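You operate a simulated robot arm through the tools that you are given. There is no shell and no other tool. Be economical: measure what you need, move in short steps, check, and stop when the job is done.

Carry out the task below with a simulated robot arm. There is one attempt and no reset: what you move stays moved.

TASK
Wax the middle of the clamped brush's back, then stand it on the brush board.
Fine: use the green pad and the green box; pad back on the black mat, lid shut; slide block drawn right back; leave the red-dot brush. Set down upright: green pad, green-dot nail brush. A coat counts when it lies all over at full strength: go over it till it gets no stronger.

It is judged by the outcome, as a careful person would: the job done as asked, and still so three seconds after it is handed in. It fails if anything else is knocked over, pushed out of place, dropped, spilled or broken. A push-on lid holds only when it is set on centred and level and pressed home; a screw cap is set on level and turned clockwise until tight.

THE ROBOT
A 7-joint arm with a two-finger parallel gripper, fixed in place. Base frame: the origin is at the foot of the arm, x ahead of it, y to its left, z up; the work surface is at about z = 0.784. Units: m, rad, N and s.
With the tool pointing down near the work surface it reaches from about 0.3 to 0.7 m from the base axis. Its first joint turns from -1.152 to 1.152 rad. Payload 1.57 kg.
The TCP is the grasp point between the finger pads, 0.03 m short of the fingertips. In the tool frame z runs along the fingers and y along their closing line. The gripper opens to 0.11 m. The fingers are 0.024 m wide and 0.012 m thick; the gripper's body (0.048 by 0.112 m) begins 0.078 m behind the TCP.
Orientation is told as [roll, pitch, yaw] about the base's x, y, z axes, in that order, counted from this pose: with the fingers straight down and closing along the base's y, the tool's x points along the base's -x, its y along +y and its z along -z.

THE INTERFACE
- The arm moves only by the tool drive_tool. Its argument "motion" is a list of rows, each a list of 3 entries, a list of its own where there are three numbers: the shift along the tool's x, y, z in m, then the turn, a rotation vector about the tool's x, y, z in rad, then the gripper command, from -1 (fully open) to 1 (shut), values between in proportion. In form: [[[dx, dy, dz], [ax, ay, az], hand], ...]. A call has 1 to 12 rows; each row shifts and turns the commanded pose from where the row before left it, along the tool's axes as they then stand. A row lasts 0.2 s, in which the tool goes at most 0.05 m and 0.15 rad; a call with a longer step from one row to the next is refused whole, and so is a gripper value outside its range. Where a pose cannot be reached the arm comes as near as it can. A force on the tool above 50 N (or 10 N above the force at the start of the call, whichever is more), or a blocked arm, ends the call early, and 0.2 s more pass. Each finger travels about 0.108 m/s and halts on what it meets, pressing with about 36 N; the grip force reading is that of the motor and also rises with nothing between the fingers. The clock runs only during rows and for 0.2 s after the last one: add rows that do not move to give the fingers time. It gives the time, the measured TCP pose, the force on the tool (base axes), the opening and the grip force at its end, in the units of the frame above (readings bear some noise), with the torque about the TCP (base axes, N m) and any sound that the robot's microphone picked up.
- Cameras (640 x 400 px; columns grow to the right, rows downward): "scene" is fixed at [0.1612, -0.4055, 1.377]; the picture's right is [0.74, -0.68, 0.00], its down [-0.54, -0.59, -0.60] and it looks along [0.40, 0.44, -0.80] (base axes); focal length 250 px, centre (320, 200). "wrist" rides on the gripper at [0.07, 0.016, -0.141] in the tool frame; the picture's right is [-0.23, 0.97, 0.00], its down [-0.86, -0.20, -0.48] and it looks along [-0.47, -0.11, 0.88] (tool axes); focal length 222 px, centre (320, 200). There is no depth. A picture from a camera that has moved, and an enlarged one, comes with that camera's place and axes in the base frame and with its lens.
- get_image(camera): a new picture of that camera. The clock stands still meanwhile.
- zoom(camera, box): a new picture of the part [left, top, right, bottom] of that camera's present view, enlarged. The clock stands still meanwhile.
- sign_off(): hands the job in; it is judged then, once.

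Work in short steps. Places have to be worked out from the pictures, the camera data and where the tool is seen: move nearer, look again, correct. Check each grasp and each placing, and mend what went wrong. You have 120 turns and 84 pictures in all, those below and enlarged ones among them. Open the gripper and draw the arm clear of the work before you hand the job in, unless the task says otherwise; then end with one line.

The tools are called as a command line: name --argument value ..., lists and objects as JSON in quotes. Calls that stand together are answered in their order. drive_tool: Moves the arm, as the interface text tells. Its arguments: {"type":"object","properties":{"motion":{"type":"array"}},"required":["motion"]} The other tools are called the same way: get_image (camera) takes a picture; zoom (camera, box) takes an enlarged picture of a part of a camera's view; sign_off () hands the job in.

At the start:

```text
time: 0.0
position: [0.4051, -0.2426, 1.1421]
tool_rot: [0.001, 0.001, 0.001]
wrist_force: [0.3, 0.5, -0.3]
wrist_torque: [-0.01, 0.0, 0.01]
width: 0.1099
grasp_force: 0.1
```

scene: 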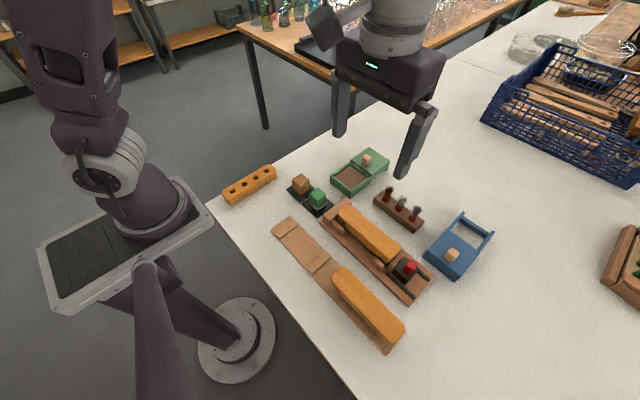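
wrist: 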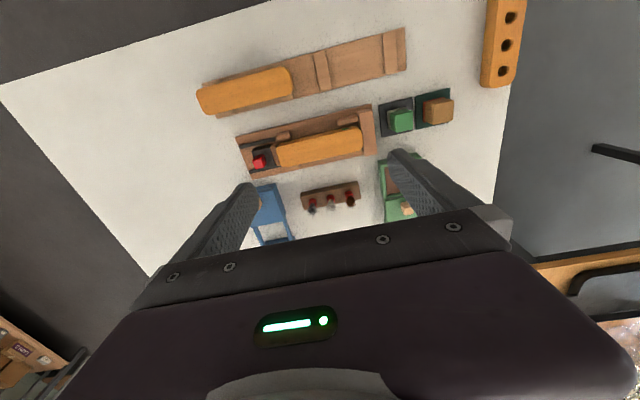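

I start with enlarged views of the work area to identify the objects.

zoom --camera "scene" --box '[210, 140, 370, 240]'

zoom --camera "scene" --box '[340, 170, 500, 270]'

zoom --camera "scene" --box '[260, 190, 500, 360]'

```text
4.00 times, centred on (290, 190) of scene
camera zoom: at [0.1612, -0.4055, 1.377], right [0.74, -0.68, 0.0], down [-0.54, -0.59, -0.6], along [0.4, 0.44, -0.8], focal length 999 px, centre (440, 240)
```

zoom: 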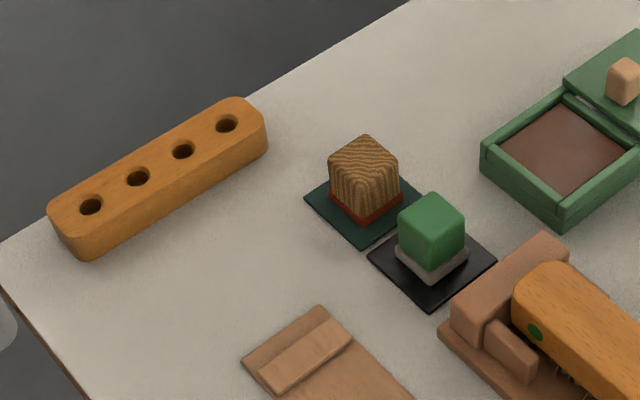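

```text
4.00 times, centred on (420, 220) of scene
camera zoom: at [0.1612, -0.4055, 1.377], right [0.74, -0.68, 0.0], down [-0.54, -0.59, -0.6], along [0.4, 0.44, -0.8], focal length 999 px, centre (-80, 120)
```

zoom: 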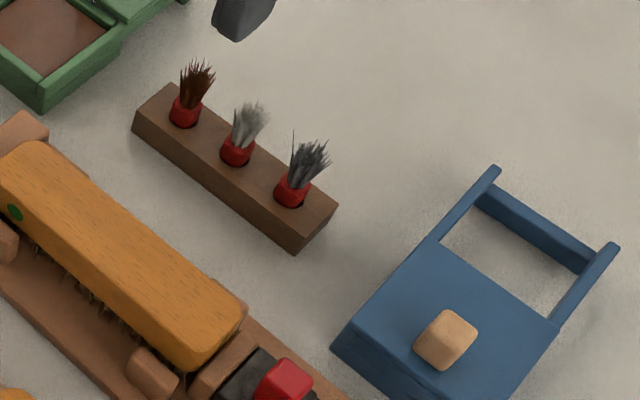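

```text
2.35 times, centred on (380, 275) of scene
camera zoom: at [0.1612, -0.4055, 1.377], right [0.74, -0.68, 0.0], down [-0.54, -0.59, -0.6], along [0.4, 0.44, -0.8], focal length 588 px, centre (179, 24)
```

zoom: 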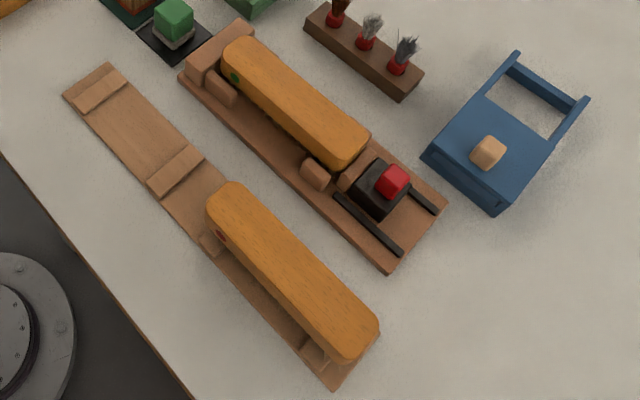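

The layout is nearly aligned with the base axes: jig with the green-dot brush (x≈0.456), pad near (0.43,-0.10), green box with lid slid open toward +x. I'll look closer through the wrist camera.

zoom --camera "wrist" --box '[230, 70, 470, 220]'

zoom --camera "scene" --box '[320, 140, 400, 200]'

```text
2.67 times, centred on (350, 145) of wrist
camera zoom: at [0.3351, -0.2271, 1.2836], right [0.23, 0.97, 0.0], down [0.86, -0.2, 0.48], along [0.47, -0.11, -0.88], focal length 592 px, centre (240, 347)
```

zoom: 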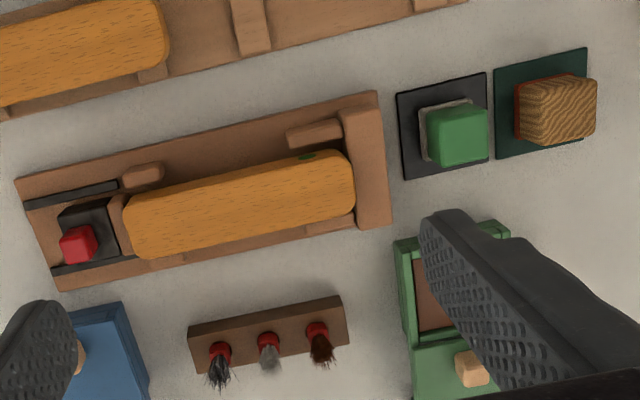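

```text
6.67 times, centred on (360, 170) of scene
camera zoom: at [0.1612, -0.4055, 1.377], right [0.74, -0.68, 0.0], down [-0.54, -0.59, -0.6], along [0.4, 0.44, -0.8], focal length 1666 px, centre (53, 400)
```

zoom: 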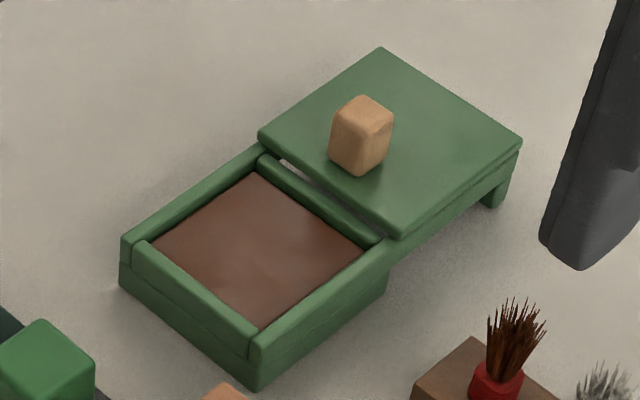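

Lid slides on rails along x. I move above the green pad (approx 0.445,-0.085) for a close look, partly closing the hand.

drive_tool --motion '[[[-0.0067, 0.0263, 0.0317], [0, 0, 0], -0.2], [[-0.0067, 0.0263, 0.0317], [0, 0, 0], -0.2], [[-0.0067, 0.0263, 0.0317], [0, 0, 0], -0.2], [[-0.0067, 0.0263, 0.0317], [0, 0, 0], -0.2], [[-0.0067, 0.0263, 0.0317], [0, 0, 0], -0.2], [[-0.0067, 0.0263, 0.0317], [0, 0, 0], -0.2], [[0, 0, 0], [0, 0, 0], -0.2]]'

get_image --camera "wrist"

get_image --camera "scene"

```text
time: 1.6
position: [0.4464, -0.0836, 0.9513]
tool_rot: [-0.001, 0.0, -0.002]
wrist_force: [0.1, 0.2, 0.2]
wrist_torque: [0.02, 0.01, -0.03]
width: 0.0659
grasp_force: 0.0
```

```text
76 pictures are left
camera wrist: at [0.3752, -0.0664, 1.0927], right [0.23, 0.97, 0.0], down [0.85, -0.2, 0.48], along [0.47, -0.11, -0.88], focal length 222 px, centre (320, 200)
```

wrist: 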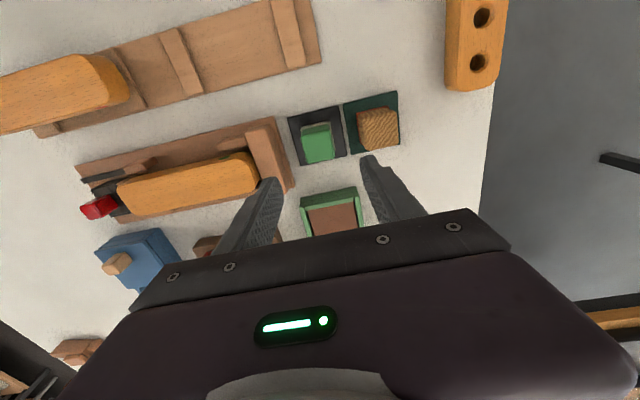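

```text
75 pictures are left
```

scene: 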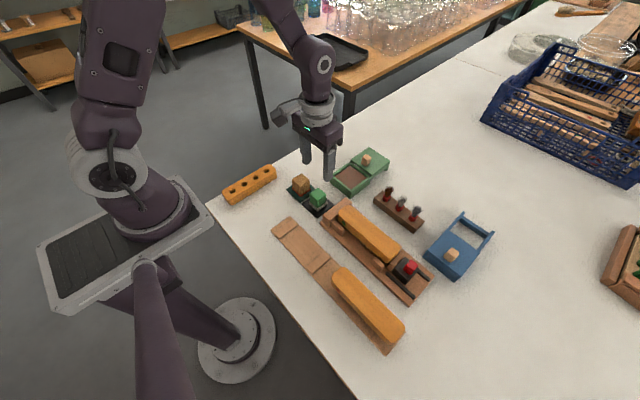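

zoom --camera "wrist" --box '[264, 85, 424, 185]'

zoom --camera "scene" --box '[280, 165, 344, 205]'

```text
4.00 times, centred on (344, 135) of wrist
camera zoom: at [0.3752, -0.0664, 1.0927], right [0.23, 0.97, 0.0], down [0.85, -0.2, 0.48], along [0.47, -0.11, -0.88], focal length 888 px, centre (224, 460)
```

zoom: 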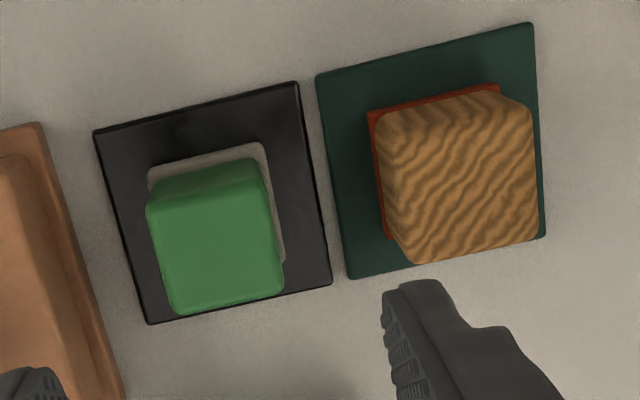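

```text
10.00 times, centred on (312, 185) of scene
camera zoom: at [0.1612, -0.4055, 1.377], right [0.74, -0.68, 0.0], down [-0.54, -0.59, -0.6], along [0.4, 0.44, -0.8], focal length 2498 px, centre (400, 350)
```

zoom: 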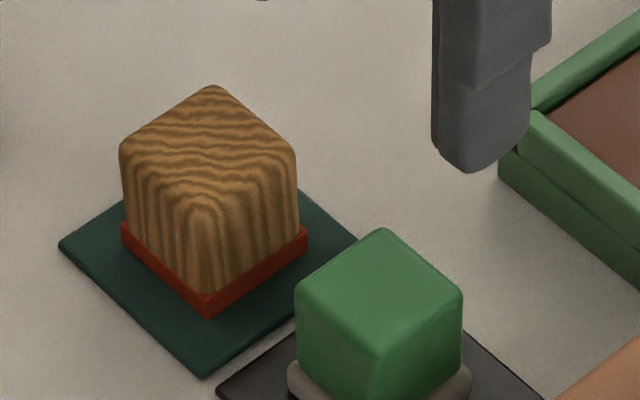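

Pad centre ≈ (0.445,-0.084), handle top z≈0.827, felt below ~0.796. I narrow the hand to 0.052 and descend to TCP z≈0.833.

drive_tool --motion '[[[0.001, 0, 0.03], [0, 0, 0], 0.055], [[0, 0, 0.03], [0, 0, 0], 0.055], [[0, 0, 0.02], [0, 0, 0], 0.055], [[0, 0, 0], [0, 0, 0], 0.055]]'

get_image --camera "wrist"

zoom --camera "scene" --box '[280, 155, 360, 215]'

```text
time: 2.6
position: [0.4445, -0.0844, 0.8703]
tool_rot: [0.002, 0.0, 0.001]
wrist_force: [0.8, 0.5, -0.1]
wrist_torque: [-0.02, -0.01, -0.01]
width: 0.0519
grasp_force: 0.1
```

```text
72 pictures are left
camera wrist: at [0.3743, -0.0685, 1.0127], right [0.23, 0.97, 0.0], down [0.85, -0.2, 0.48], along [0.47, -0.11, -0.88], focal length 222 px, centre (320, 200)
```

wrist: 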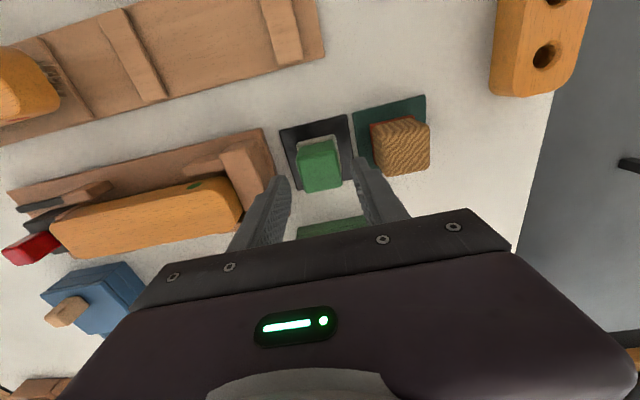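

```text
6.67 times, centred on (320, 185) of scene
camera zoom: at [0.1612, -0.4055, 1.377], right [0.74, -0.68, 0.0], down [-0.54, -0.59, -0.6], along [0.4, 0.44, -0.8], focal length 1666 px, centre (320, 300)
```

zoom: 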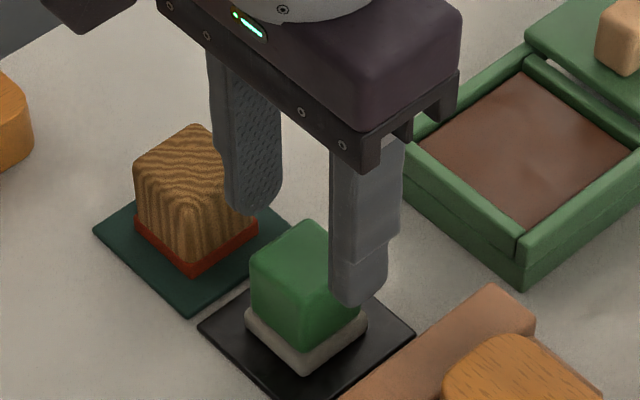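

Aligned in y; pad centre about 3 mm nearer the base. Descend and grip.

drive_tool --motion '[[[0.003, 0, 0.018], [0, 0, 0], 0.055], [[0, 0, 0.019], [0, 0, 0], 0.055], [[0, 0, 0], [0, 0, 0], 0.055], [[0, 0, 0], [0, 0, 0], 0.4], [[0, 0, 0], [0, 0, 0], 1], [[0, 0, 0], [0, 0, 0], 1], [[0, 0, 0], [0, 0, 0], 1]]'

zoom --camera "scene" --box '[280, 155, 360, 215]'

```text
time: 4.2
position: [0.4431, -0.0846, 0.8352]
tool_rot: [-0.001, -0.002, 0.001]
wrist_force: [0.5, -0.5, 0.2]
wrist_torque: [0.03, 0.01, 0.01]
width: 0.035
grasp_force: 35.7
```

```text
6.67 times, centred on (320, 185) of scene
camera zoom: at [0.1612, -0.4055, 1.377], right [0.74, -0.68, 0.0], down [-0.54, -0.59, -0.6], along [0.4, 0.44, -0.8], focal length 1666 px, centre (320, 300)
```

zoom: 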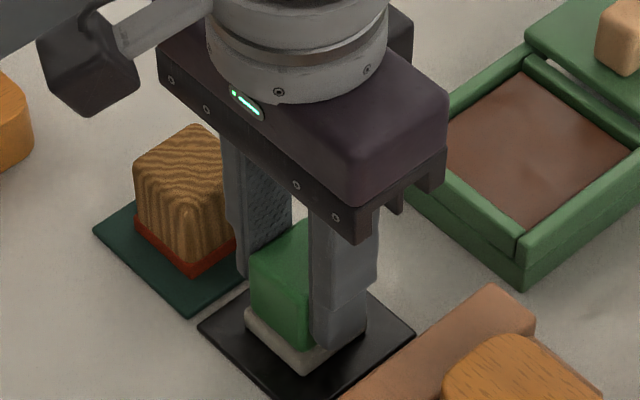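

Gripped (0.035). Lift straight up, move over the wax tub centre (≈0.579,-0.088), then look.

drive_tool --motion '[[[0, 0, -0.03], [0, 0, 0], 1], [[0, 0, -0.03], [0, 0, 0], 1], [[-0.034, -0.001, 0], [0, 0, 0], 1], [[-0.034, -0.001, 0], [0, 0, 0], 1], [[-0.034, -0.001, 0], [0, 0, 0], 1], [[-0.033, -0.001, 0], [0, 0, 0], 1], [[0, 0, 0], [0, 0, 0], 1]]'

get_image --camera "wrist"

zoom --camera "scene" --box '[320, 130, 400, 200]'

```text
time: 5.8
position: [0.5763, -0.0897, 0.895]
tool_rot: [0.0, -0.001, 0.0]
wrist_force: [0.5, -0.2, -1.1]
wrist_torque: [0.0, -0.01, 0.03]
width: 0.0348
grasp_force: 36.2
```

```text
69 pictures are left
camera wrist: at [0.5063, -0.0731, 1.0364], right [0.23, 0.97, 0.0], down [0.86, -0.2, 0.48], along [0.47, -0.11, -0.88], focal length 222 px, centre (320, 200)
```

wrist: 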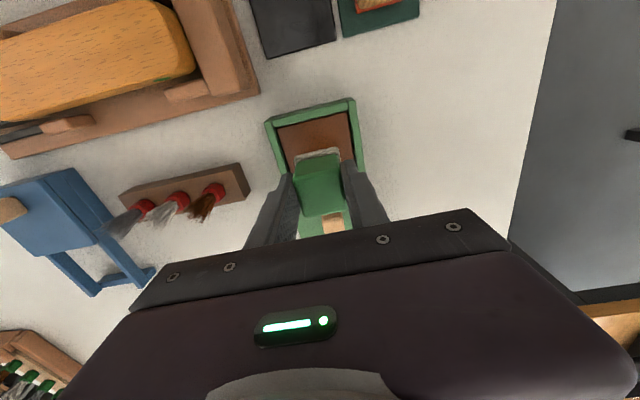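

```text
5.71 times, centred on (360, 165) of scene
camera zoom: at [0.1612, -0.4055, 1.377], right [0.74, -0.68, 0.0], down [-0.54, -0.59, -0.6], along [0.4, 0.44, -0.8], focal length 1428 px, centre (91, 400)
```

zoom: 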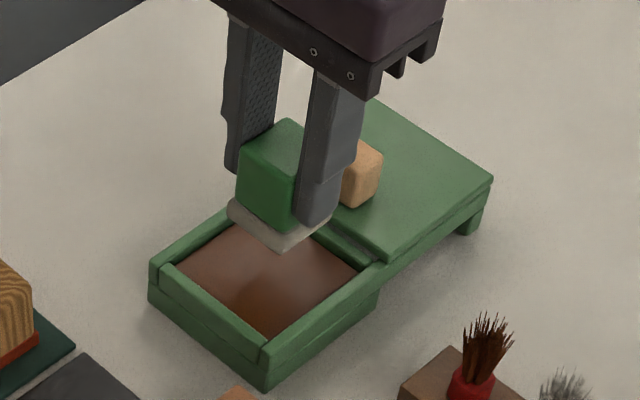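

Pad is over the tub centre. Descend to just above the wax, then by small steps until contact force shows.

drive_tool --motion '[[[-0.002, 0.002, 0.02], [0, 0, 0], 1], [[0, 0, 0.018], [0, 0, 0], 1], [[0, 0, 0.003], [0, 0, 0], 1], [[0, 0, 0.003], [0, 0, 0], 1], [[0, 0, 0], [0, 0, 0], 1]]'

zoom --camera "scene" --box '[320, 130, 400, 200]'

```text
time: 6.7
position: [0.5807, -0.0874, 0.8572]
tool_rot: [-0.001, -0.008, 0.001]
wrist_force: [-3.0, 0.3, 13.3]
wrist_torque: [0.02, 0.1, 0.0]
width: 0.0348
grasp_force: 36.5
stopped in row 4: the force on the tool passed its limit at 57 N (the readings are from after the stop); the commanded pose is now the measured one
```

```text
5.71 times, centred on (360, 165) of scene
camera zoom: at [0.1609, -0.4055, 1.3771], right [0.74, -0.68, 0.0], down [-0.54, -0.59, -0.6], along [0.4, 0.44, -0.8], focal length 1428 px, centre (91, 400)
```

zoom: 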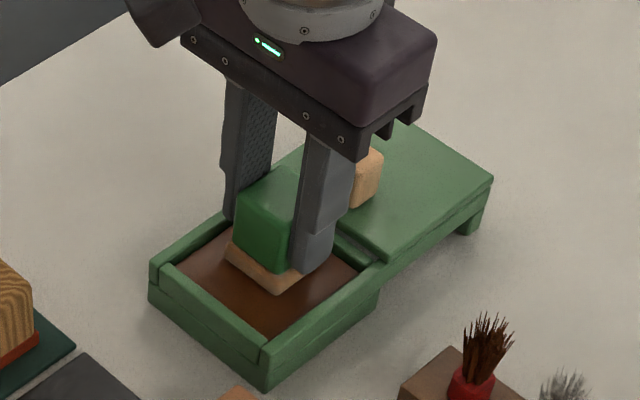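

Contact at TCP z≈0.857 (force 13 N); the felt has taken on wax colour. Rub a little at light pressure.

drive_tool --motion '[[[0.008, 0, 0], [0, 0, 0], 1], [[0, 0.008, 0], [0, 0, 0], 1], [[-0.012, 0, 0], [0, 0, 0], 1], [[0, -0.014, 0], [0, 0, 0], 1], [[0.01, 0, 0], [0, 0, 0], 1], [[0, 0.008, 0], [0, 0, 0], 1]]'

```text
time: 8.1
position: [0.5734, -0.0878, 0.8555]
tool_rot: [-0.002, -0.004, 0.001]
wrist_force: [-0.3, -6.4, 16.1]
wrist_torque: [-0.19, -0.11, -0.04]
width: 0.0346
grasp_force: 35.9
```

Lift out of the tub and move above the clamped brush's middle (≈0.4535,-0.257), then look.

drive_tool --motion '[[[0, 0, -0.03], [0, 0, 0], 1], [[0, 0, -0.035], [0, 0, 0], 1], [[0, 0, -0.03], [0, 0, 0], 1], [[0.024, -0.034, 0], [0, 0, 0], 1], [[0.024, -0.034, 0], [0, 0, 0], 1], [[0.024, -0.034, 0], [0, 0, 0], 1], [[0.024, -0.034, 0], [0, 0, 0], 1], [[0.024, -0.033, 0], [0, 0, 0], 1], [[0, 0, 0], [0, 0, 0], 1]]'

get_image --camera "wrist"

zoom --camera "scene" --box '[300, 130, 460, 310]'

zoom --camera "scene" --box '[320, 130, 400, 200]'

```text
time: 10.1
position: [0.4535, -0.2542, 0.9502]
tool_rot: [0.001, -0.006, -0.001]
wrist_force: [0.4, 0.0, -0.2]
wrist_torque: [0.01, -0.02, -0.02]
width: 0.0348
grasp_force: 35.8
```

```text
66 pictures are left
camera wrist: at [0.3828, -0.2374, 1.0919], right [0.23, 0.97, 0.0], down [0.85, -0.2, 0.48], along [0.47, -0.11, -0.88], focal length 222 px, centre (320, 200)
```

wrist: 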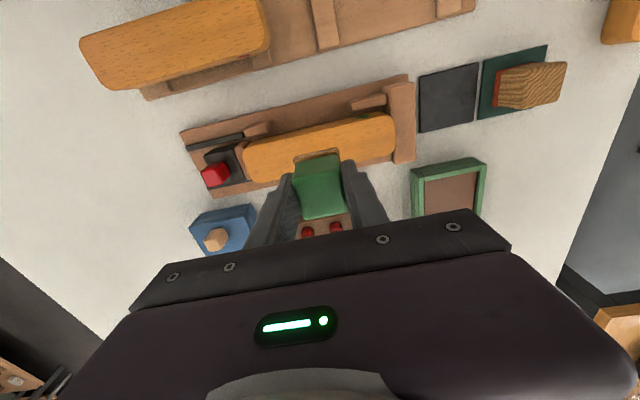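

```text
2.22 times, centred on (380, 220) of scene
camera zoom: at [0.1612, -0.4056, 1.377], right [0.74, -0.68, 0.0], down [-0.54, -0.59, -0.6], along [0.4, 0.44, -0.8], focal length 555 px, centre (187, 156)
```

zoom: 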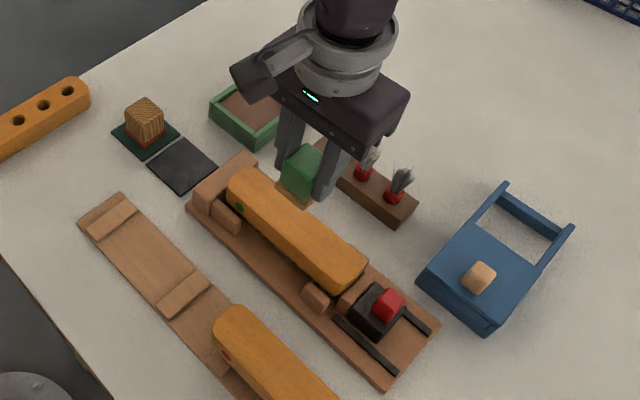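

```text
5.71 times, centred on (360, 165) of scene
camera zoom: at [0.1612, -0.4056, 1.377], right [0.74, -0.68, 0.0], down [-0.54, -0.59, -0.6], along [0.4, 0.44, -0.8], focal length 1428 px, centre (91, 400)
```

zoom: 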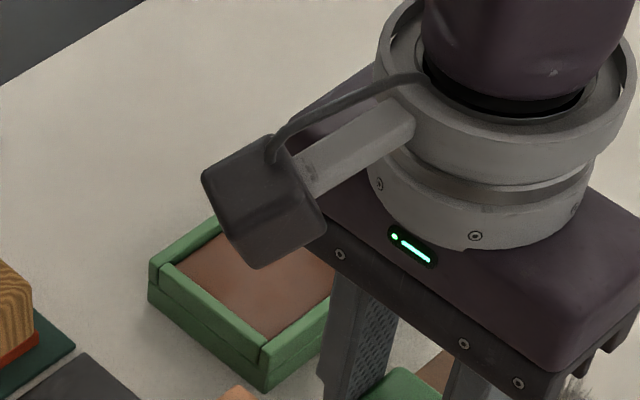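

zoom --camera "scene" --box '[340, 190, 420, 270]'

zoom --camera "wrist" --box '[230, 90, 410, 200]'

```text
5.00 times, centred on (380, 230) of scene
camera zoom: at [0.1612, -0.4056, 1.377], right [0.74, -0.68, 0.0], down [-0.54, -0.59, -0.6], along [0.4, 0.44, -0.8], focal length 1249 px, centre (20, 50)
```

zoom: 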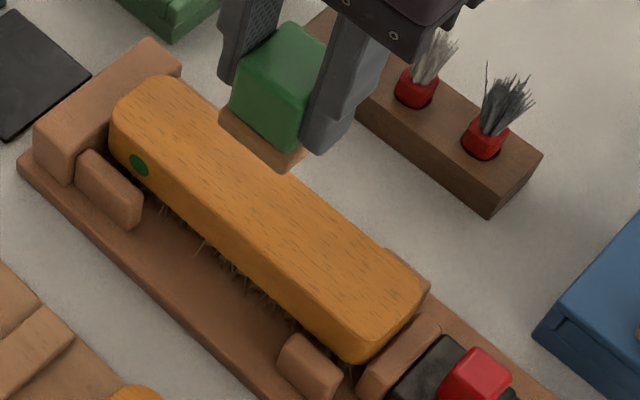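

```text
3.56 times, centred on (320, 145) of wrist
camera zoom: at [0.3828, -0.2374, 1.0919], right [0.23, 0.97, 0.0], down [0.85, -0.2, 0.48], along [0.47, -0.11, -0.88], focal length 790 px, centre (320, 396)
```

zoom: 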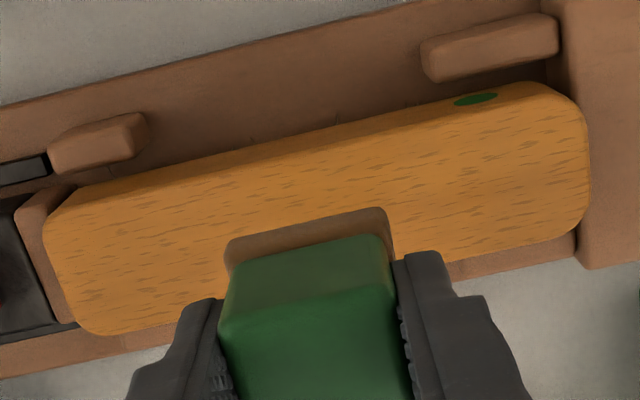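

Brush back centre ≈ (0.455,-0.258), width ~0.045, length ~0.172. I descend gradually to find contact.

drive_tool --motion '[[[-0.001, -0.004, 0.02], [0, 0, 0], 1], [[0, 0, 0.02], [0, 0, 0], 1], [[0, 0, 0.005], [0, 0, 0], 1], [[0, 0, 0], [0, 0, 0], 1]]'

zoom --camera "scene" --box '[340, 180, 420, 260]'

```text
time: 11.1
position: [0.4568, -0.259, 0.9055]
tool_rot: [0.001, -0.004, 0.0]
wrist_force: [0.1, -0.7, -0.2]
wrist_torque: [-0.02, 0.0, 0.0]
width: 0.0348
grasp_force: 36.4
```

```text
5.00 times, centred on (380, 220) of scene
camera zoom: at [0.1612, -0.4056, 1.377], right [0.74, -0.68, 0.0], down [-0.54, -0.59, -0.6], along [0.4, 0.44, -0.8], focal length 1249 px, centre (20, 100)
```

zoom: 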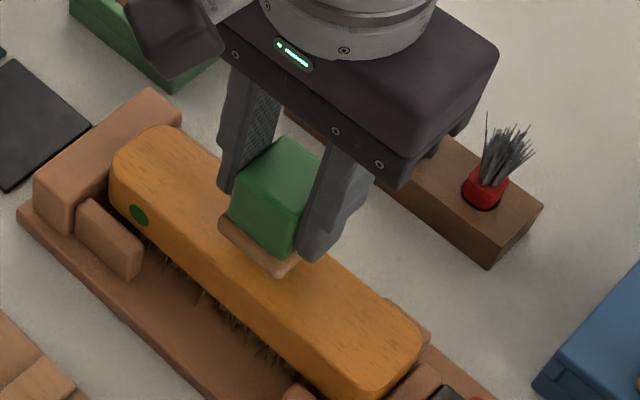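

No contact yet at 0.9055; continue in small steps.

drive_tool --motion '[[[0.001, 0, 0.004], [0, 0, 0], 1], [[0, 0, 0.003], [0, 0, 0], 1], [[0, 0, 0], [0, 0, 0], 1]]'

drive_tool --motion '[[[0, 0, 0.003], [0, 0, 0], 1], [[0, 0, 0], [0, 0, 0], 1]]'

```text
time: 11.9
position: [0.4552, -0.2597, 0.8994]
tool_rot: [0.001, -0.004, -0.001]
wrist_force: [-0.6, 0.0, 0.1]
wrist_torque: [-0.01, 0.03, 0.01]
width: 0.0348
grasp_force: 35.8
```

```text
time: 12.5
position: [0.4559, -0.2594, 0.8936]
tool_rot: [0.001, -0.007, 0.001]
wrist_force: [-0.2, 0.4, -0.2]
wrist_torque: [0.0, 0.01, 0.02]
width: 0.0349
grasp_force: 36.2
```

drive_tool --motion '[[[0, 0, 0.003], [0, 0, 0], 1], [[0, 0, 0], [0, 0, 0], 1]]'

zoom --camera "scene" --box '[340, 180, 420, 260]'

```text
time: 13.1
position: [0.4555, -0.2596, 0.8926]
tool_rot: [-0.001, -0.006, 0.0]
wrist_force: [0.2, 0.2, 3.7]
wrist_torque: [0.01, 0.06, -0.01]
width: 0.035
grasp_force: 36.3
```

```text
5.00 times, centred on (380, 220) of scene
camera zoom: at [0.1612, -0.4055, 1.377], right [0.74, -0.68, 0.0], down [-0.54, -0.59, -0.6], along [0.4, 0.44, -0.8], focal length 1249 px, centre (20, 100)
```

zoom: 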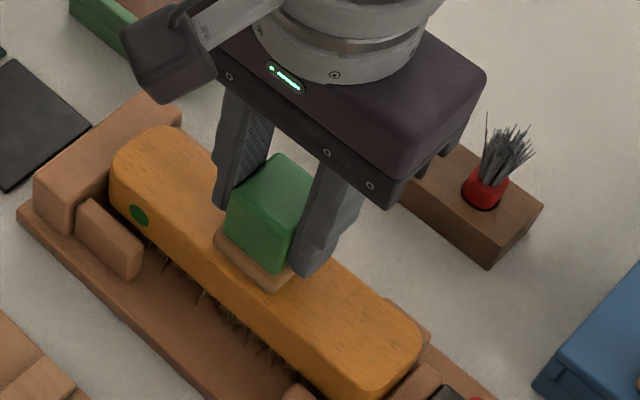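

Light contact at z≈0.892 (3.7 N). Add a bit of pressure and rub along the brush ±18 mm, first test pass.

drive_tool --motion '[[[0, 0, 0.0015], [0, 0.006, 0], 1], [[0, 0.009, 0], [0, 0, 0], 1], [[0, 0.009, 0], [0, 0, 0], 1], [[0, -0.009, 0], [0, 0, 0], 1], [[0, -0.009, 0], [0, 0, 0], 1], [[0, -0.009, 0], [0, 0, 0], 1], [[0, -0.009, 0], [0, 0, 0], 1], [[0, 0.009, 0], [0, 0, 0], 1], [[0, 0.009, 0], [0, 0, 0], 1]]'

drive_tool --motion '[[[0, 0, -0.03], [0, 0, 0], 1], [[0, 0, -0.03], [0, 0, 0], 1], [[-0.04, 0, 0], [0, 0, 0], 1], [[0, 0, 0], [0, 0, 0], 1]]'

zoom --camera "scene" --box '[330, 190, 430, 270]'

zoom --camera "wrist" --box '[230, 60, 410, 170]'

```text
time: 14.1
position: [0.4569, -0.2452, 0.8926]
tool_rot: [0.001, 0.0, 0.003]
wrist_force: [-4.7, 3.6, 16.8]
wrist_torque: [0.08, 0.11, -0.01]
width: 0.035
grasp_force: 36.5
stopped in row 4: the force on the tool passed its limit at 56 N (the readings are from after the stop); the commanded pose is now the measured one
```

```text
time: 15.1
position: [0.4978, -0.2455, 0.9517]
tool_rot: [0.0, 0.0, 0.0]
wrist_force: [-0.6, 0.2, -1.4]
wrist_torque: [0.0, -0.04, 0.05]
width: 0.0348
grasp_force: 35.9
```

```text
5.00 times, centred on (380, 230) of scene
camera zoom: at [0.1612, -0.4055, 1.377], right [0.74, -0.68, 0.0], down [-0.54, -0.59, -0.6], along [0.4, 0.44, -0.8], focal length 1249 px, centre (20, 50)
```

zoom: 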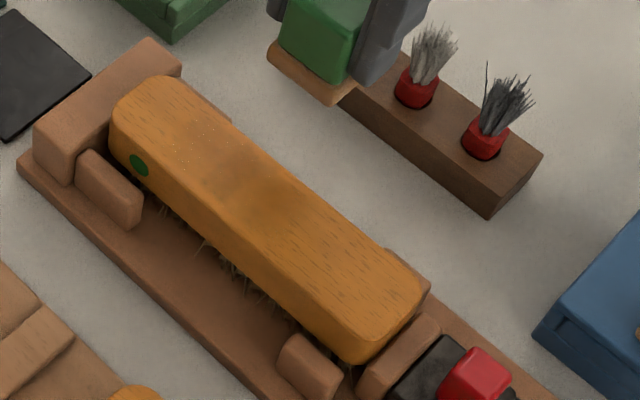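

```text
3.56 times, centred on (320, 115) of wrist
camera zoom: at [0.4264, -0.2296, 1.0936], right [0.23, 0.97, 0.0], down [0.86, -0.2, 0.48], along [0.47, -0.11, -0.88], focal length 790 px, centre (320, 502)
```

zoom: 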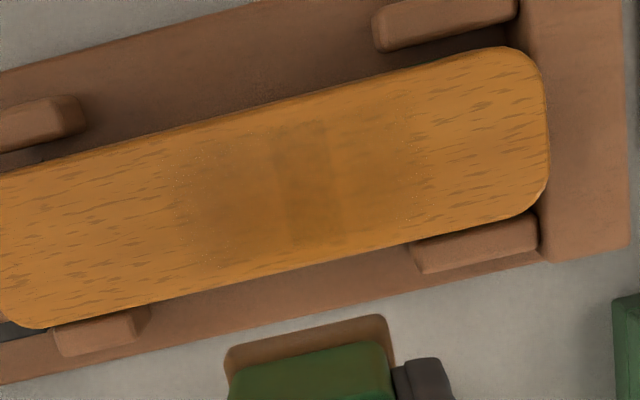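

A coat shows on the middle. Look finer at its extents.

zoom --camera "wrist" --box '[260, 70, 370, 140]'

zoom --camera "scene" --box '[350, 200, 400, 250]'

```text
5.71 times, centred on (315, 105) of wrist
camera zoom: at [0.4264, -0.2296, 1.0936], right [0.23, 0.97, 0.0], down [0.86, -0.2, 0.48], along [0.47, -0.11, -0.88], focal length 1269 px, centre (349, 743)
```

zoom: 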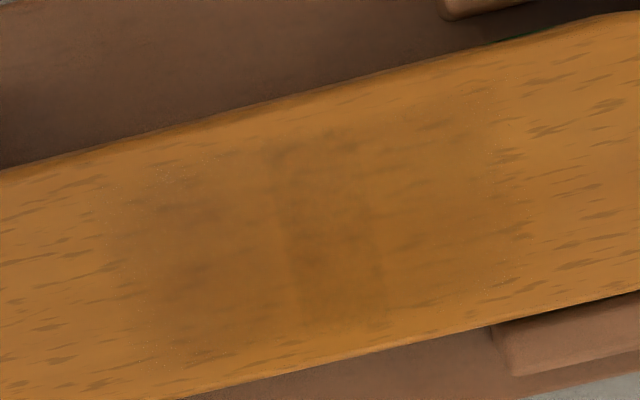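

```text
8.00 times, centred on (375, 225) of scene
camera zoom: at [0.1612, -0.4055, 1.377], right [0.74, -0.68, 0.0], down [-0.54, -0.59, -0.6], along [0.4, 0.44, -0.8], focal length 1999 px, centre (-120, 0)
```

zoom: 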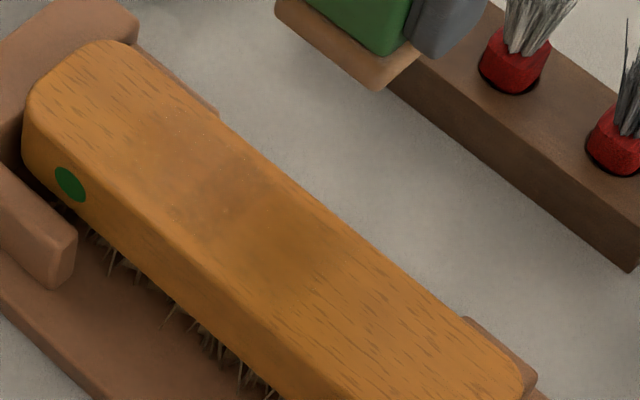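

The coat marks where the pad has been, centred a bit too far to +y. I return over the true middle (y≈-0.258) and recontact lightly.

drive_tool --motion '[[[0.042, -0.013, 0], [0, 0, 0], 1], [[0, 0, 0.03], [0, 0, 0], 1], [[0, 0, 0.025], [0, 0, 0], 1], [[0, 0, 0.003], [0, 0, 0], 1], [[0, 0, 0], [0, 0, 0], 1]]'

drive_tool --motion '[[[0, 0, 0.002], [0, 0, 0], 1], [[0, 0, 0], [0, 0, 0], 1]]'

```text
time: 16.3
position: [0.4558, -0.2578, 0.8937]
tool_rot: [0.002, 0.001, 0.0]
wrist_force: [-0.8, -0.2, -0.2]
wrist_torque: [0.0, 0.02, 0.0]
width: 0.0349
grasp_force: 36.1
```

```text
time: 16.9
position: [0.4554, -0.2585, 0.8914]
tool_rot: [0.001, -0.002, 0.001]
wrist_force: [-0.6, 5.9, 26.3]
wrist_torque: [0.29, -0.08, 0.0]
width: 0.0345
grasp_force: 35.6
```

drive_tool --motion '[[[0, 0, -0.0008], [0, 0, 0], 1], [[0, -0.006, 0], [0, 0, 0], 1], [[0, -0.006, 0], [0, 0, 0], 1], [[0, -0.004, 0], [0, 0, 0], 1], [[0, 0.006, 0], [0, 0, 0], 1], [[0, 0.006, 0], [0, 0, 0], 1], [[0, 0.004, 0], [0, 0, 0], 1]]'

```text
time: 18.5
position: [0.454, -0.2582, 0.8928]
tool_rot: [0.001, -0.002, 0.003]
wrist_force: [-1.1, -3.5, 9.1]
wrist_torque: [-0.26, -0.07, -0.07]
width: 0.0349
grasp_force: 36.1
```

Works at ~9 N. Now more strokes, both sides of centre, with x shifts of ±3 mm for full width.

drive_tool --motion '[[[-0.003, 0, 0], [0, 0, 0], 1], [[0, 0.006, 0], [0, 0, 0], 1], [[0, 0.006, 0], [0, 0, 0], 1], [[0, 0.003, 0], [0, 0, 0], 1], [[0, -0.008, 0], [0, 0, 0], 1], [[0, -0.008, 0], [0, 0, 0], 1], [[0, -0.008, 0], [0, 0, 0], 1], [[0, -0.007, 0], [0, 0, 0], 1], [[0, 0.008, 0], [0, 0, 0], 1], [[0, 0.008, 0], [0, 0, 0], 1]]'

drive_tool --motion '[[[0.003, 0, 0], [0, 0, 0], 1], [[0.003, 0, 0], [0, 0, 0], 1], [[0, 0.006, 0], [0, 0, 0], 1], [[0, 0.006, 0], [0, 0, 0], 1], [[0, 0.003, 0], [0, 0, 0], 1], [[0, -0.008, 0], [0, 0, 0], 1], [[0, -0.008, 0], [0, 0, 0], 1], [[0, -0.008, 0], [0, 0, 0], 1], [[0, -0.007, 0], [0, 0, 0], 1], [[0, 0.008, 0], [0, 0, 0], 1], [[-0.003, 0.008, 0], [0, 0, 0], 1]]'

drive_tool --motion '[[[0, 0, -0.03], [0, 0, 0], 1], [[0, 0, -0.03], [0, 0, 0], 1], [[-0.04, 0, 0], [0, 0, 0], 1], [[0, 0, 0], [0, 0, 0], 1]]'

zoom --camera "wrist" --box '[230, 60, 410, 170]'

zoom --camera "scene" --box '[340, 190, 420, 270]'

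```text
time: 20.7
position: [0.4575, -0.2588, 0.8923]
tool_rot: [0.002, 0.001, 0.001]
wrist_force: [0.0, -0.6, 0.4]
wrist_torque: [0.01, 0.0, 0.0]
width: 0.0346
grasp_force: 36.1
```

```text
time: 23.1
position: [0.4536, -0.2602, 0.8925]
tool_rot: [-0.001, 0.0, 0.001]
wrist_force: [-2.9, -8.4, 19.0]
wrist_torque: [-0.38, 0.01, -0.04]
width: 0.0347
grasp_force: 35.6
```

```text
time: 24.1
position: [0.4959, -0.2596, 0.9513]
tool_rot: [0.003, 0.0, 0.001]
wrist_force: [-0.6, 0.2, -0.5]
wrist_torque: [0.05, 0.03, 0.03]
width: 0.0346
grasp_force: 36.1
```

```text
3.56 times, centred on (320, 115) of wrist
camera zoom: at [0.4245, -0.2444, 1.0935], right [0.23, 0.97, 0.0], down [0.86, -0.2, 0.48], along [0.47, -0.11, -0.88], focal length 790 px, centre (320, 502)
```

zoom: 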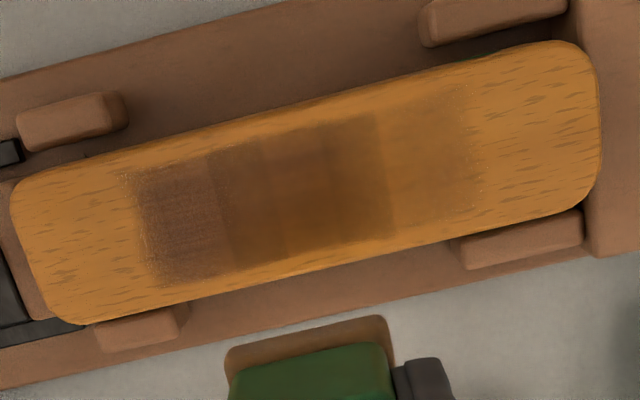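

```text
5.00 times, centred on (380, 230) of scene
camera zoom: at [0.1612, -0.4055, 1.377], right [0.74, -0.68, 0.0], down [-0.54, -0.59, -0.6], along [0.4, 0.44, -0.8], focal length 1249 px, centre (20, 50)
```

zoom: 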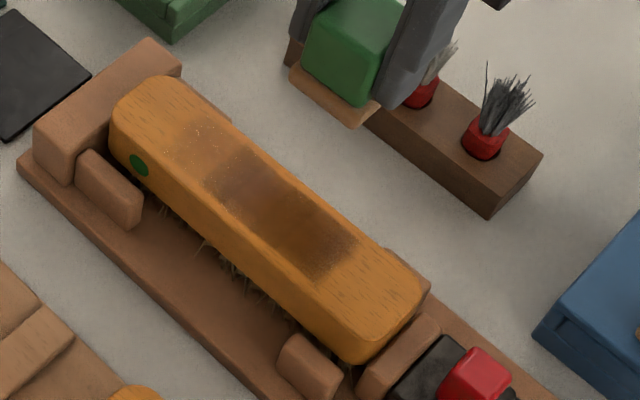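

The coat spans about y −0.304…−0.208 (symmetric about the brush centre), darker at left, faint at right. I continue with passes to even it up, emphasising the right side and +x edge.

drive_tool --motion '[[[0.04, 0.0095, 0], [0, 0, 0], 1], [[0, 0, 0.03], [0, 0, 0], 1], [[0, 0, 0.025], [0, 0, 0], 1], [[0, 0, 0.003], [0, 0, 0], 1], [[0, 0, 0.002], [0, 0, 0], 1], [[0, 0, 0], [0, 0, 0], 1]]'

```text
time: 25.5
position: [0.4535, -0.2488, 0.8918]
tool_rot: [0.002, -0.001, 0.001]
wrist_force: [-2.6, -0.5, 10.2]
wrist_torque: [-0.09, 0.09, -0.01]
width: 0.0347
grasp_force: 36.0
```

drive_tool --motion '[[[0, 0.007, 0], [0, 0, 0], 1], [[0, -0.008, 0], [0, 0, 0], 1], [[0, -0.008, 0], [0, 0, 0], 1], [[0, 0.008, 0], [0, 0, 0], 1], [[0, 0.008, 0], [0, 0, 0], 1], [[0, -0.008, 0], [0, 0, 0], 1], [[0, -0.008, 0], [0, 0, 0], 1], [[0, 0.008, 0], [0, 0, 0], 1], [[0, 0.008, 0], [0, 0, 0], 1], [[0, -0.008, 0], [0, 0, 0], 1], [[0, -0.008, 0], [0, 0, 0], 1]]'

drive_tool --motion '[[[-0.003, 0, 0.0006], [0, 0, 0], 1], [[-0.002, 0, 0], [0, 0, 0], 1], [[0, 0.008, 0], [0, 0, 0], 1], [[0, 0.008, 0], [0, 0, 0], 1], [[0, -0.008, 0], [0, 0, 0], 1], [[0, -0.008, 0], [0, 0, 0], 1], [[0, -0.008, 0], [0, 0, 0], 1], [[0, -0.008, 0], [0, 0, 0], 1], [[0, 0.008, 0], [0, 0, 0], 1], [[0, 0.008, 0], [0, 0, 0], 1]]'

```text
time: 27.9
position: [0.4554, -0.2589, 0.8918]
tool_rot: [0.004, -0.001, 0.001]
wrist_force: [0.4, -0.5, -0.3]
wrist_torque: [0.01, 0.03, -0.01]
width: 0.0349
grasp_force: 36.1
```

```text
time: 30.1
position: [0.4589, -0.2589, 0.8923]
tool_rot: [0.002, 0.001, 0.003]
wrist_force: [0.2, -4.7, 7.5]
wrist_torque: [-0.25, -0.04, -0.02]
width: 0.0348
grasp_force: 36.0
```

drive_tool --motion '[[[0, 0.008, 0], [0, 0, 0], 1], [[0, 0.008, 0], [0, 0, 0], 1], [[0, -0.008, 0], [0, 0, 0], 1], [[0, -0.008, 0], [0, 0, 0], 1], [[0.003, 0, 0], [0, 0, 0], 1], [[0, 0, -0.03], [0, 0, 0], 1], [[0, 0, -0.03], [0, 0, 0], 1], [[-0.038, 0, 0], [0, 0, 0], 1], [[0, 0, 0], [0, 0, 0], 1]]'

zoom --camera "wrist" --box '[230, 60, 410, 170]'

zoom --camera "scene" --box '[340, 190, 420, 270]'

```text
time: 32.1
position: [0.4966, -0.2587, 0.9523]
tool_rot: [0.001, -0.001, 0.001]
wrist_force: [0.8, -0.2, -0.2]
wrist_torque: [-0.01, 0.02, -0.03]
width: 0.0348
grasp_force: 36.0
```

```text
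3.56 times, centred on (320, 115) of wrist
camera zoom: at [0.4259, -0.2418, 1.0931], right [0.23, 0.97, 0.0], down [0.86, -0.2, 0.48], along [0.47, -0.11, -0.88], focal length 790 px, centre (320, 502)
```

zoom: 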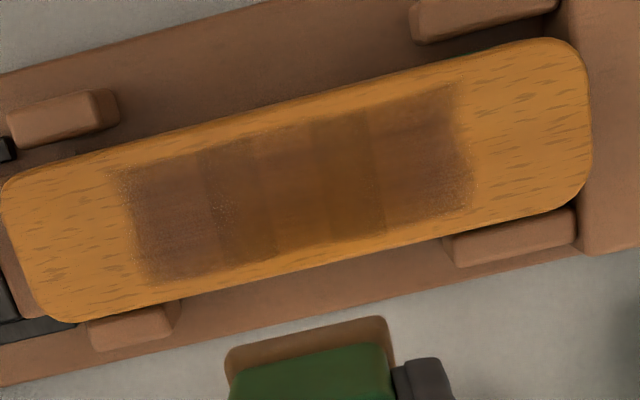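

```text
5.00 times, centred on (380, 230) of scene
camera zoom: at [0.1612, -0.4055, 1.377], right [0.74, -0.68, 0.0], down [-0.54, -0.59, -0.6], along [0.4, 0.44, -0.8], focal length 1249 px, centre (20, 50)
```

zoom: 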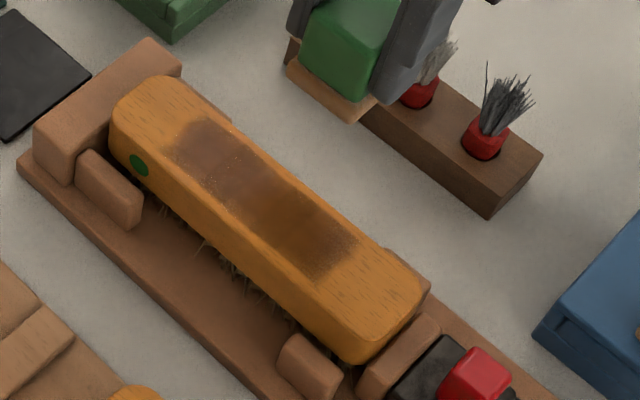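

Coat is nearly even. More passes over the full length, at steady ~10 N, to see whether it still gets stronger.

drive_tool --motion '[[[0.041, 0.003, 0], [0, 0, 0], 1], [[0, 0, 0.03], [0, 0, 0], 1], [[0, 0, 0.025], [0, 0, 0], 1], [[0, 0, 0.003], [0, 0, 0], 1], [[0, 0, 0.0025], [0, 0, 0], 1], [[0, 0, 0], [0, 0, 0], 1]]'

```text
time: 33.5
position: [0.4538, -0.2544, 0.8917]
tool_rot: [0.0, -0.001, 0.002]
wrist_force: [-1.3, 2.2, 19.6]
wrist_torque: [0.08, 0.07, 0.0]
width: 0.0347
grasp_force: 36.1
```

drive_tool --motion '[[[0, 0.008, 0], [0, 0, 0], 1], [[0, 0.006, 0], [0, 0, 0], 1], [[0, -0.009, 0], [0, 0, 0], 1], [[0, -0.009, 0], [0, 0, 0], 1], [[0, -0.009, 0], [0, 0, 0], 1], [[0, -0.009, 0], [0, 0, 0], 1], [[0, 0.009, 0], [0, 0, 0], 1], [[0, 0.009, 0], [0, 0, 0], 1], [[0, 0.009, 0], [0, 0, 0], 1], [[0, 0.009, 0], [0, 0, 0], 1], [[0, -0.009, 0], [0, 0, 0], 1], [[0, -0.009, 0], [0, 0, 0], 1]]'

drive_tool --motion '[[[-0.003, 0, 0.0004], [0, 0, 0], 1], [[0, -0.009, 0], [0, 0, 0], 1], [[0, -0.009, 0], [0, 0, 0], 1], [[0, 0.009, 0], [0, 0, 0], 1], [[0, 0.009, 0], [0, 0, 0], 1], [[0, 0.009, 0], [0, 0, 0], 1], [[0, 0.009, 0], [0, 0, 0], 1], [[0, -0.009, 0], [0, 0, 0], 1], [[0, -0.009, 0], [0, 0, 0], 1], [[0, -0.009, 0], [0, 0, 0], 1], [[0, -0.009, 0], [0, 0, 0], 1], [[0, 0.009, 0], [0, 0, 0], 1]]'

drive_tool --motion '[[[0, 0.009, 0], [0, 0, 0], 1], [[0, 0.005, 0], [0, 0, 0], 1], [[0.002, 0, 0], [0, 0, 0], 1], [[0, 0, -0.03], [0, 0, 0], 1], [[0, 0, -0.03], [0, 0, 0], 1], [[-0.039, 0, 0], [0, 0, 0], 1], [[0, 0, 0], [0, 0, 0], 1]]'

zoom --camera "wrist" --box '[230, 60, 410, 170]'

zoom --camera "scene" --box '[340, 190, 420, 270]'

```text
time: 35.9
position: [0.4534, -0.2433, 0.8918]
tool_rot: [0.004, -0.002, 0.003]
wrist_force: [-4.1, 2.8, 14.6]
wrist_torque: [0.02, 0.22, -0.01]
width: 0.0347
grasp_force: 35.5
stopped in row 11: the force on the tool passed its limit at 53 N (the readings are from after the stop); the commanded pose is now the measured one
```

```text
time: 37.6
position: [0.4576, -0.2288, 0.891]
tool_rot: [0.008, -0.002, 0.001]
wrist_force: [-2.6, 4.4, 15.4]
wrist_torque: [-0.1, 0.12, -0.11]
width: 0.0348
grasp_force: 36.0
stopped in row 8: the force on the tool passed its limit at 58 N (the readings are from after the stop); the commanded pose is now the measured one
```

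```text
time: 39.2
position: [0.494, -0.2144, 0.9513]
tool_rot: [0.01, -0.002, 0.001]
wrist_force: [0.6, 0.1, 0.3]
wrist_torque: [0.02, -0.03, 0.02]
width: 0.0351
grasp_force: 36.2
```

```text
3.56 times, centred on (320, 115) of wrist
camera zoom: at [0.4229, -0.1994, 1.0927], right [0.22, 0.97, 0.01], down [0.86, -0.2, 0.48], along [0.47, -0.1, -0.88], focal length 790 px, centre (320, 502)
```

zoom: 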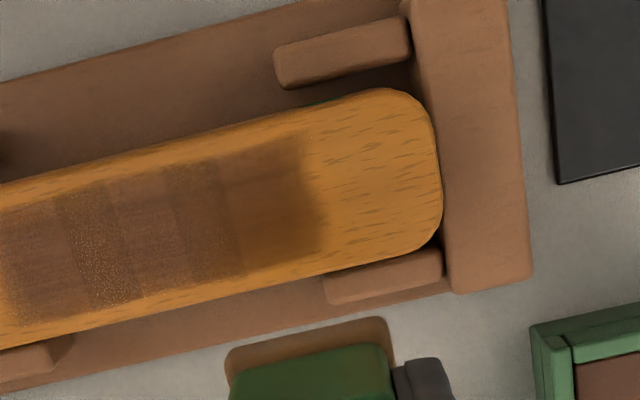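

```text
5.00 times, centred on (380, 230) of scene
camera zoom: at [0.1612, -0.4055, 1.377], right [0.74, -0.68, 0.0], down [-0.54, -0.59, -0.6], along [0.4, 0.44, -0.8], focal length 1249 px, centre (20, 50)
```

zoom: 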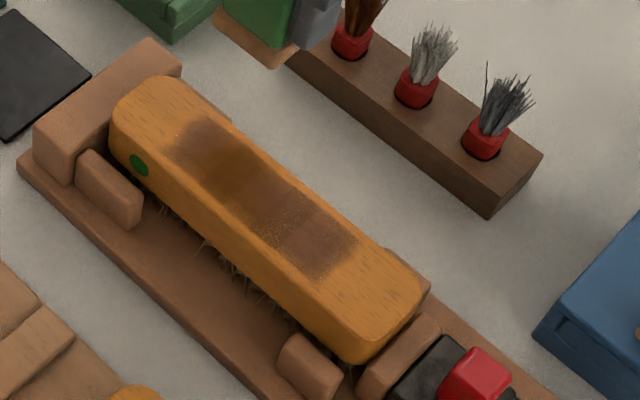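

The coat stays bounded (y −0.304…−0.207), so that is the zone; but its strips differ in shade. I level the tool, reload the pad in the tub, and look with the arm out of the way.

drive_tool --motion '[[[-0.028, 0.042, 0], [0.01, 0, 0], 1], [[-0.028, 0.042, 0], [0, 0, 0], 1], [[-0.028, 0.042, 0], [0, 0, 0], 1], [[0, 0, 0.04], [0, 0, 0], 1], [[0, 0, 0.04], [0, 0, 0], 1], [[0, 0, 0.01], [0, 0, 0], 1], [[0, 0, 0], [0, 0, 0], 1]]'

zoom --camera "scene" --box '[340, 190, 420, 270]'

```text
refused: row 1 steps farther than a row can; nothing moved
```

```text
5.00 times, centred on (380, 230) of scene
camera zoom: at [0.1612, -0.4055, 1.377], right [0.74, -0.68, 0.0], down [-0.54, -0.59, -0.6], along [0.4, 0.44, -0.8], focal length 1249 px, centre (20, 50)
```

zoom: 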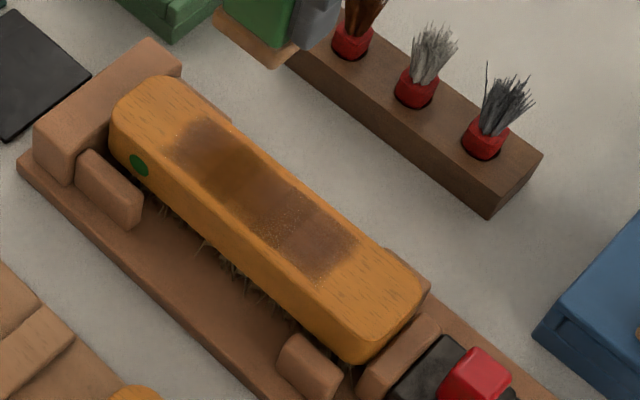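

The step was slightly too long; same move with smaller rows.

drive_tool --motion '[[[-0.021, 0.0316, 0], [0.01, 0, 0], 1], [[-0.021, 0.0316, 0], [0, 0, 0], 1], [[-0.021, 0.0316, 0], [0, 0, 0], 1], [[-0.021, 0.0316, 0], [0, 0, 0], 1], [[0, 0, 0.04], [0, 0, 0], 1], [[0, 0, 0.04], [0, 0, 0], 1], [[0, 0, 0.01], [0, 0, 0], 1], [[0, 0, 0], [0, 0, 0], 1]]'

zoom --camera "scene" --box '[340, 190, 420, 270]'

```text
time: 41.0
position: [0.5781, -0.0898, 0.8597]
tool_rot: [0.002, -0.002, 0.005]
wrist_force: [-0.9, -0.3, -0.8]
wrist_torque: [0.0, 0.03, -0.01]
width: 0.0348
grasp_force: 35.9
```

```text
5.00 times, centred on (380, 230) of scene
camera zoom: at [0.1612, -0.4055, 1.377], right [0.74, -0.68, 0.0], down [-0.54, -0.59, -0.6], along [0.4, 0.44, -0.8], focal length 1249 px, centre (20, 50)
```

zoom: 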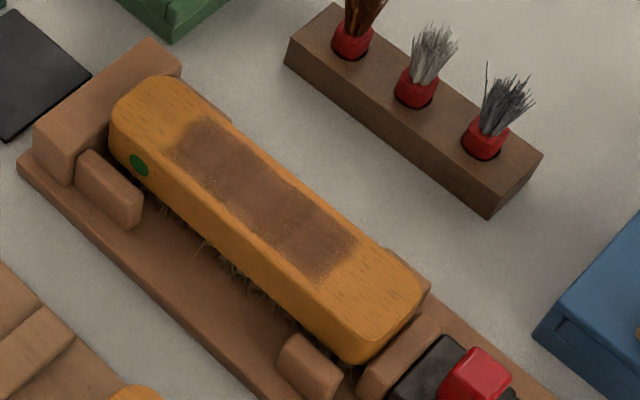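

Without the arm's shadow the coat looks nearly uniform. Reload the pad, then another pass to check it gets no stronger.

drive_tool --motion '[[[0, 0, 0.002], [0, 0, 0], 1], [[0, 0, 0.002], [0, 0, 0], 1], [[0, 0, 0], [0, 0, 0], 1]]'

```text
time: 41.9
position: [0.5767, -0.0889, 0.8571]
tool_rot: [0.0, -0.002, 0.003]
wrist_force: [-0.5, 0.8, -0.2]
wrist_torque: [0.0, 0.0, 0.01]
width: 0.0347
grasp_force: 35.7
```

drive_tool --motion '[[[0, 0, 0.0015], [0, 0, 0], 1], [[0.006, 0, 0], [0, 0, 0], 1], [[0, 0.006, 0], [0, 0, 0], 1], [[-0.01, 0, 0], [0, 0, 0], 1], [[0, -0.01, 0], [0, 0, 0], 1], [[0.006, 0, 0], [0, 0, 0], 1], [[0, 0.004, 0], [0, 0, 0], 1]]'

zoom --camera "scene" --box '[360, 205, 400, 255]'

```text
time: 43.5
position: [0.5763, -0.089, 0.8564]
tool_rot: [-0.003, -0.001, 0.002]
wrist_force: [0.3, -2.1, 7.1]
wrist_torque: [-0.08, -0.01, -0.03]
width: 0.0347
grasp_force: 35.7
```

```text
8.00 times, centred on (380, 230) of scene
camera zoom: at [0.1611, -0.4056, 1.377], right [0.74, -0.68, 0.0], down [-0.54, -0.59, -0.6], along [0.4, 0.44, -0.8], focal length 1999 px, centre (-160, -40)
```

zoom: 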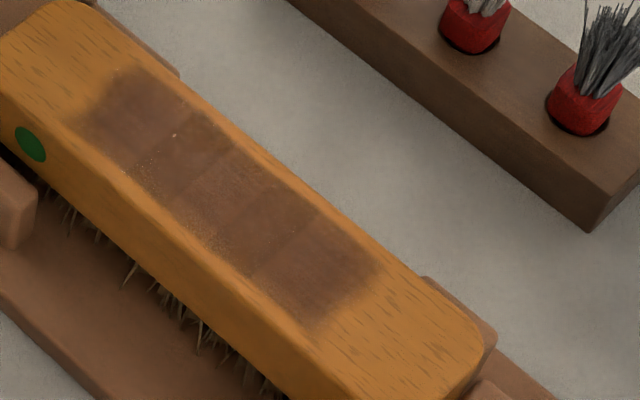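

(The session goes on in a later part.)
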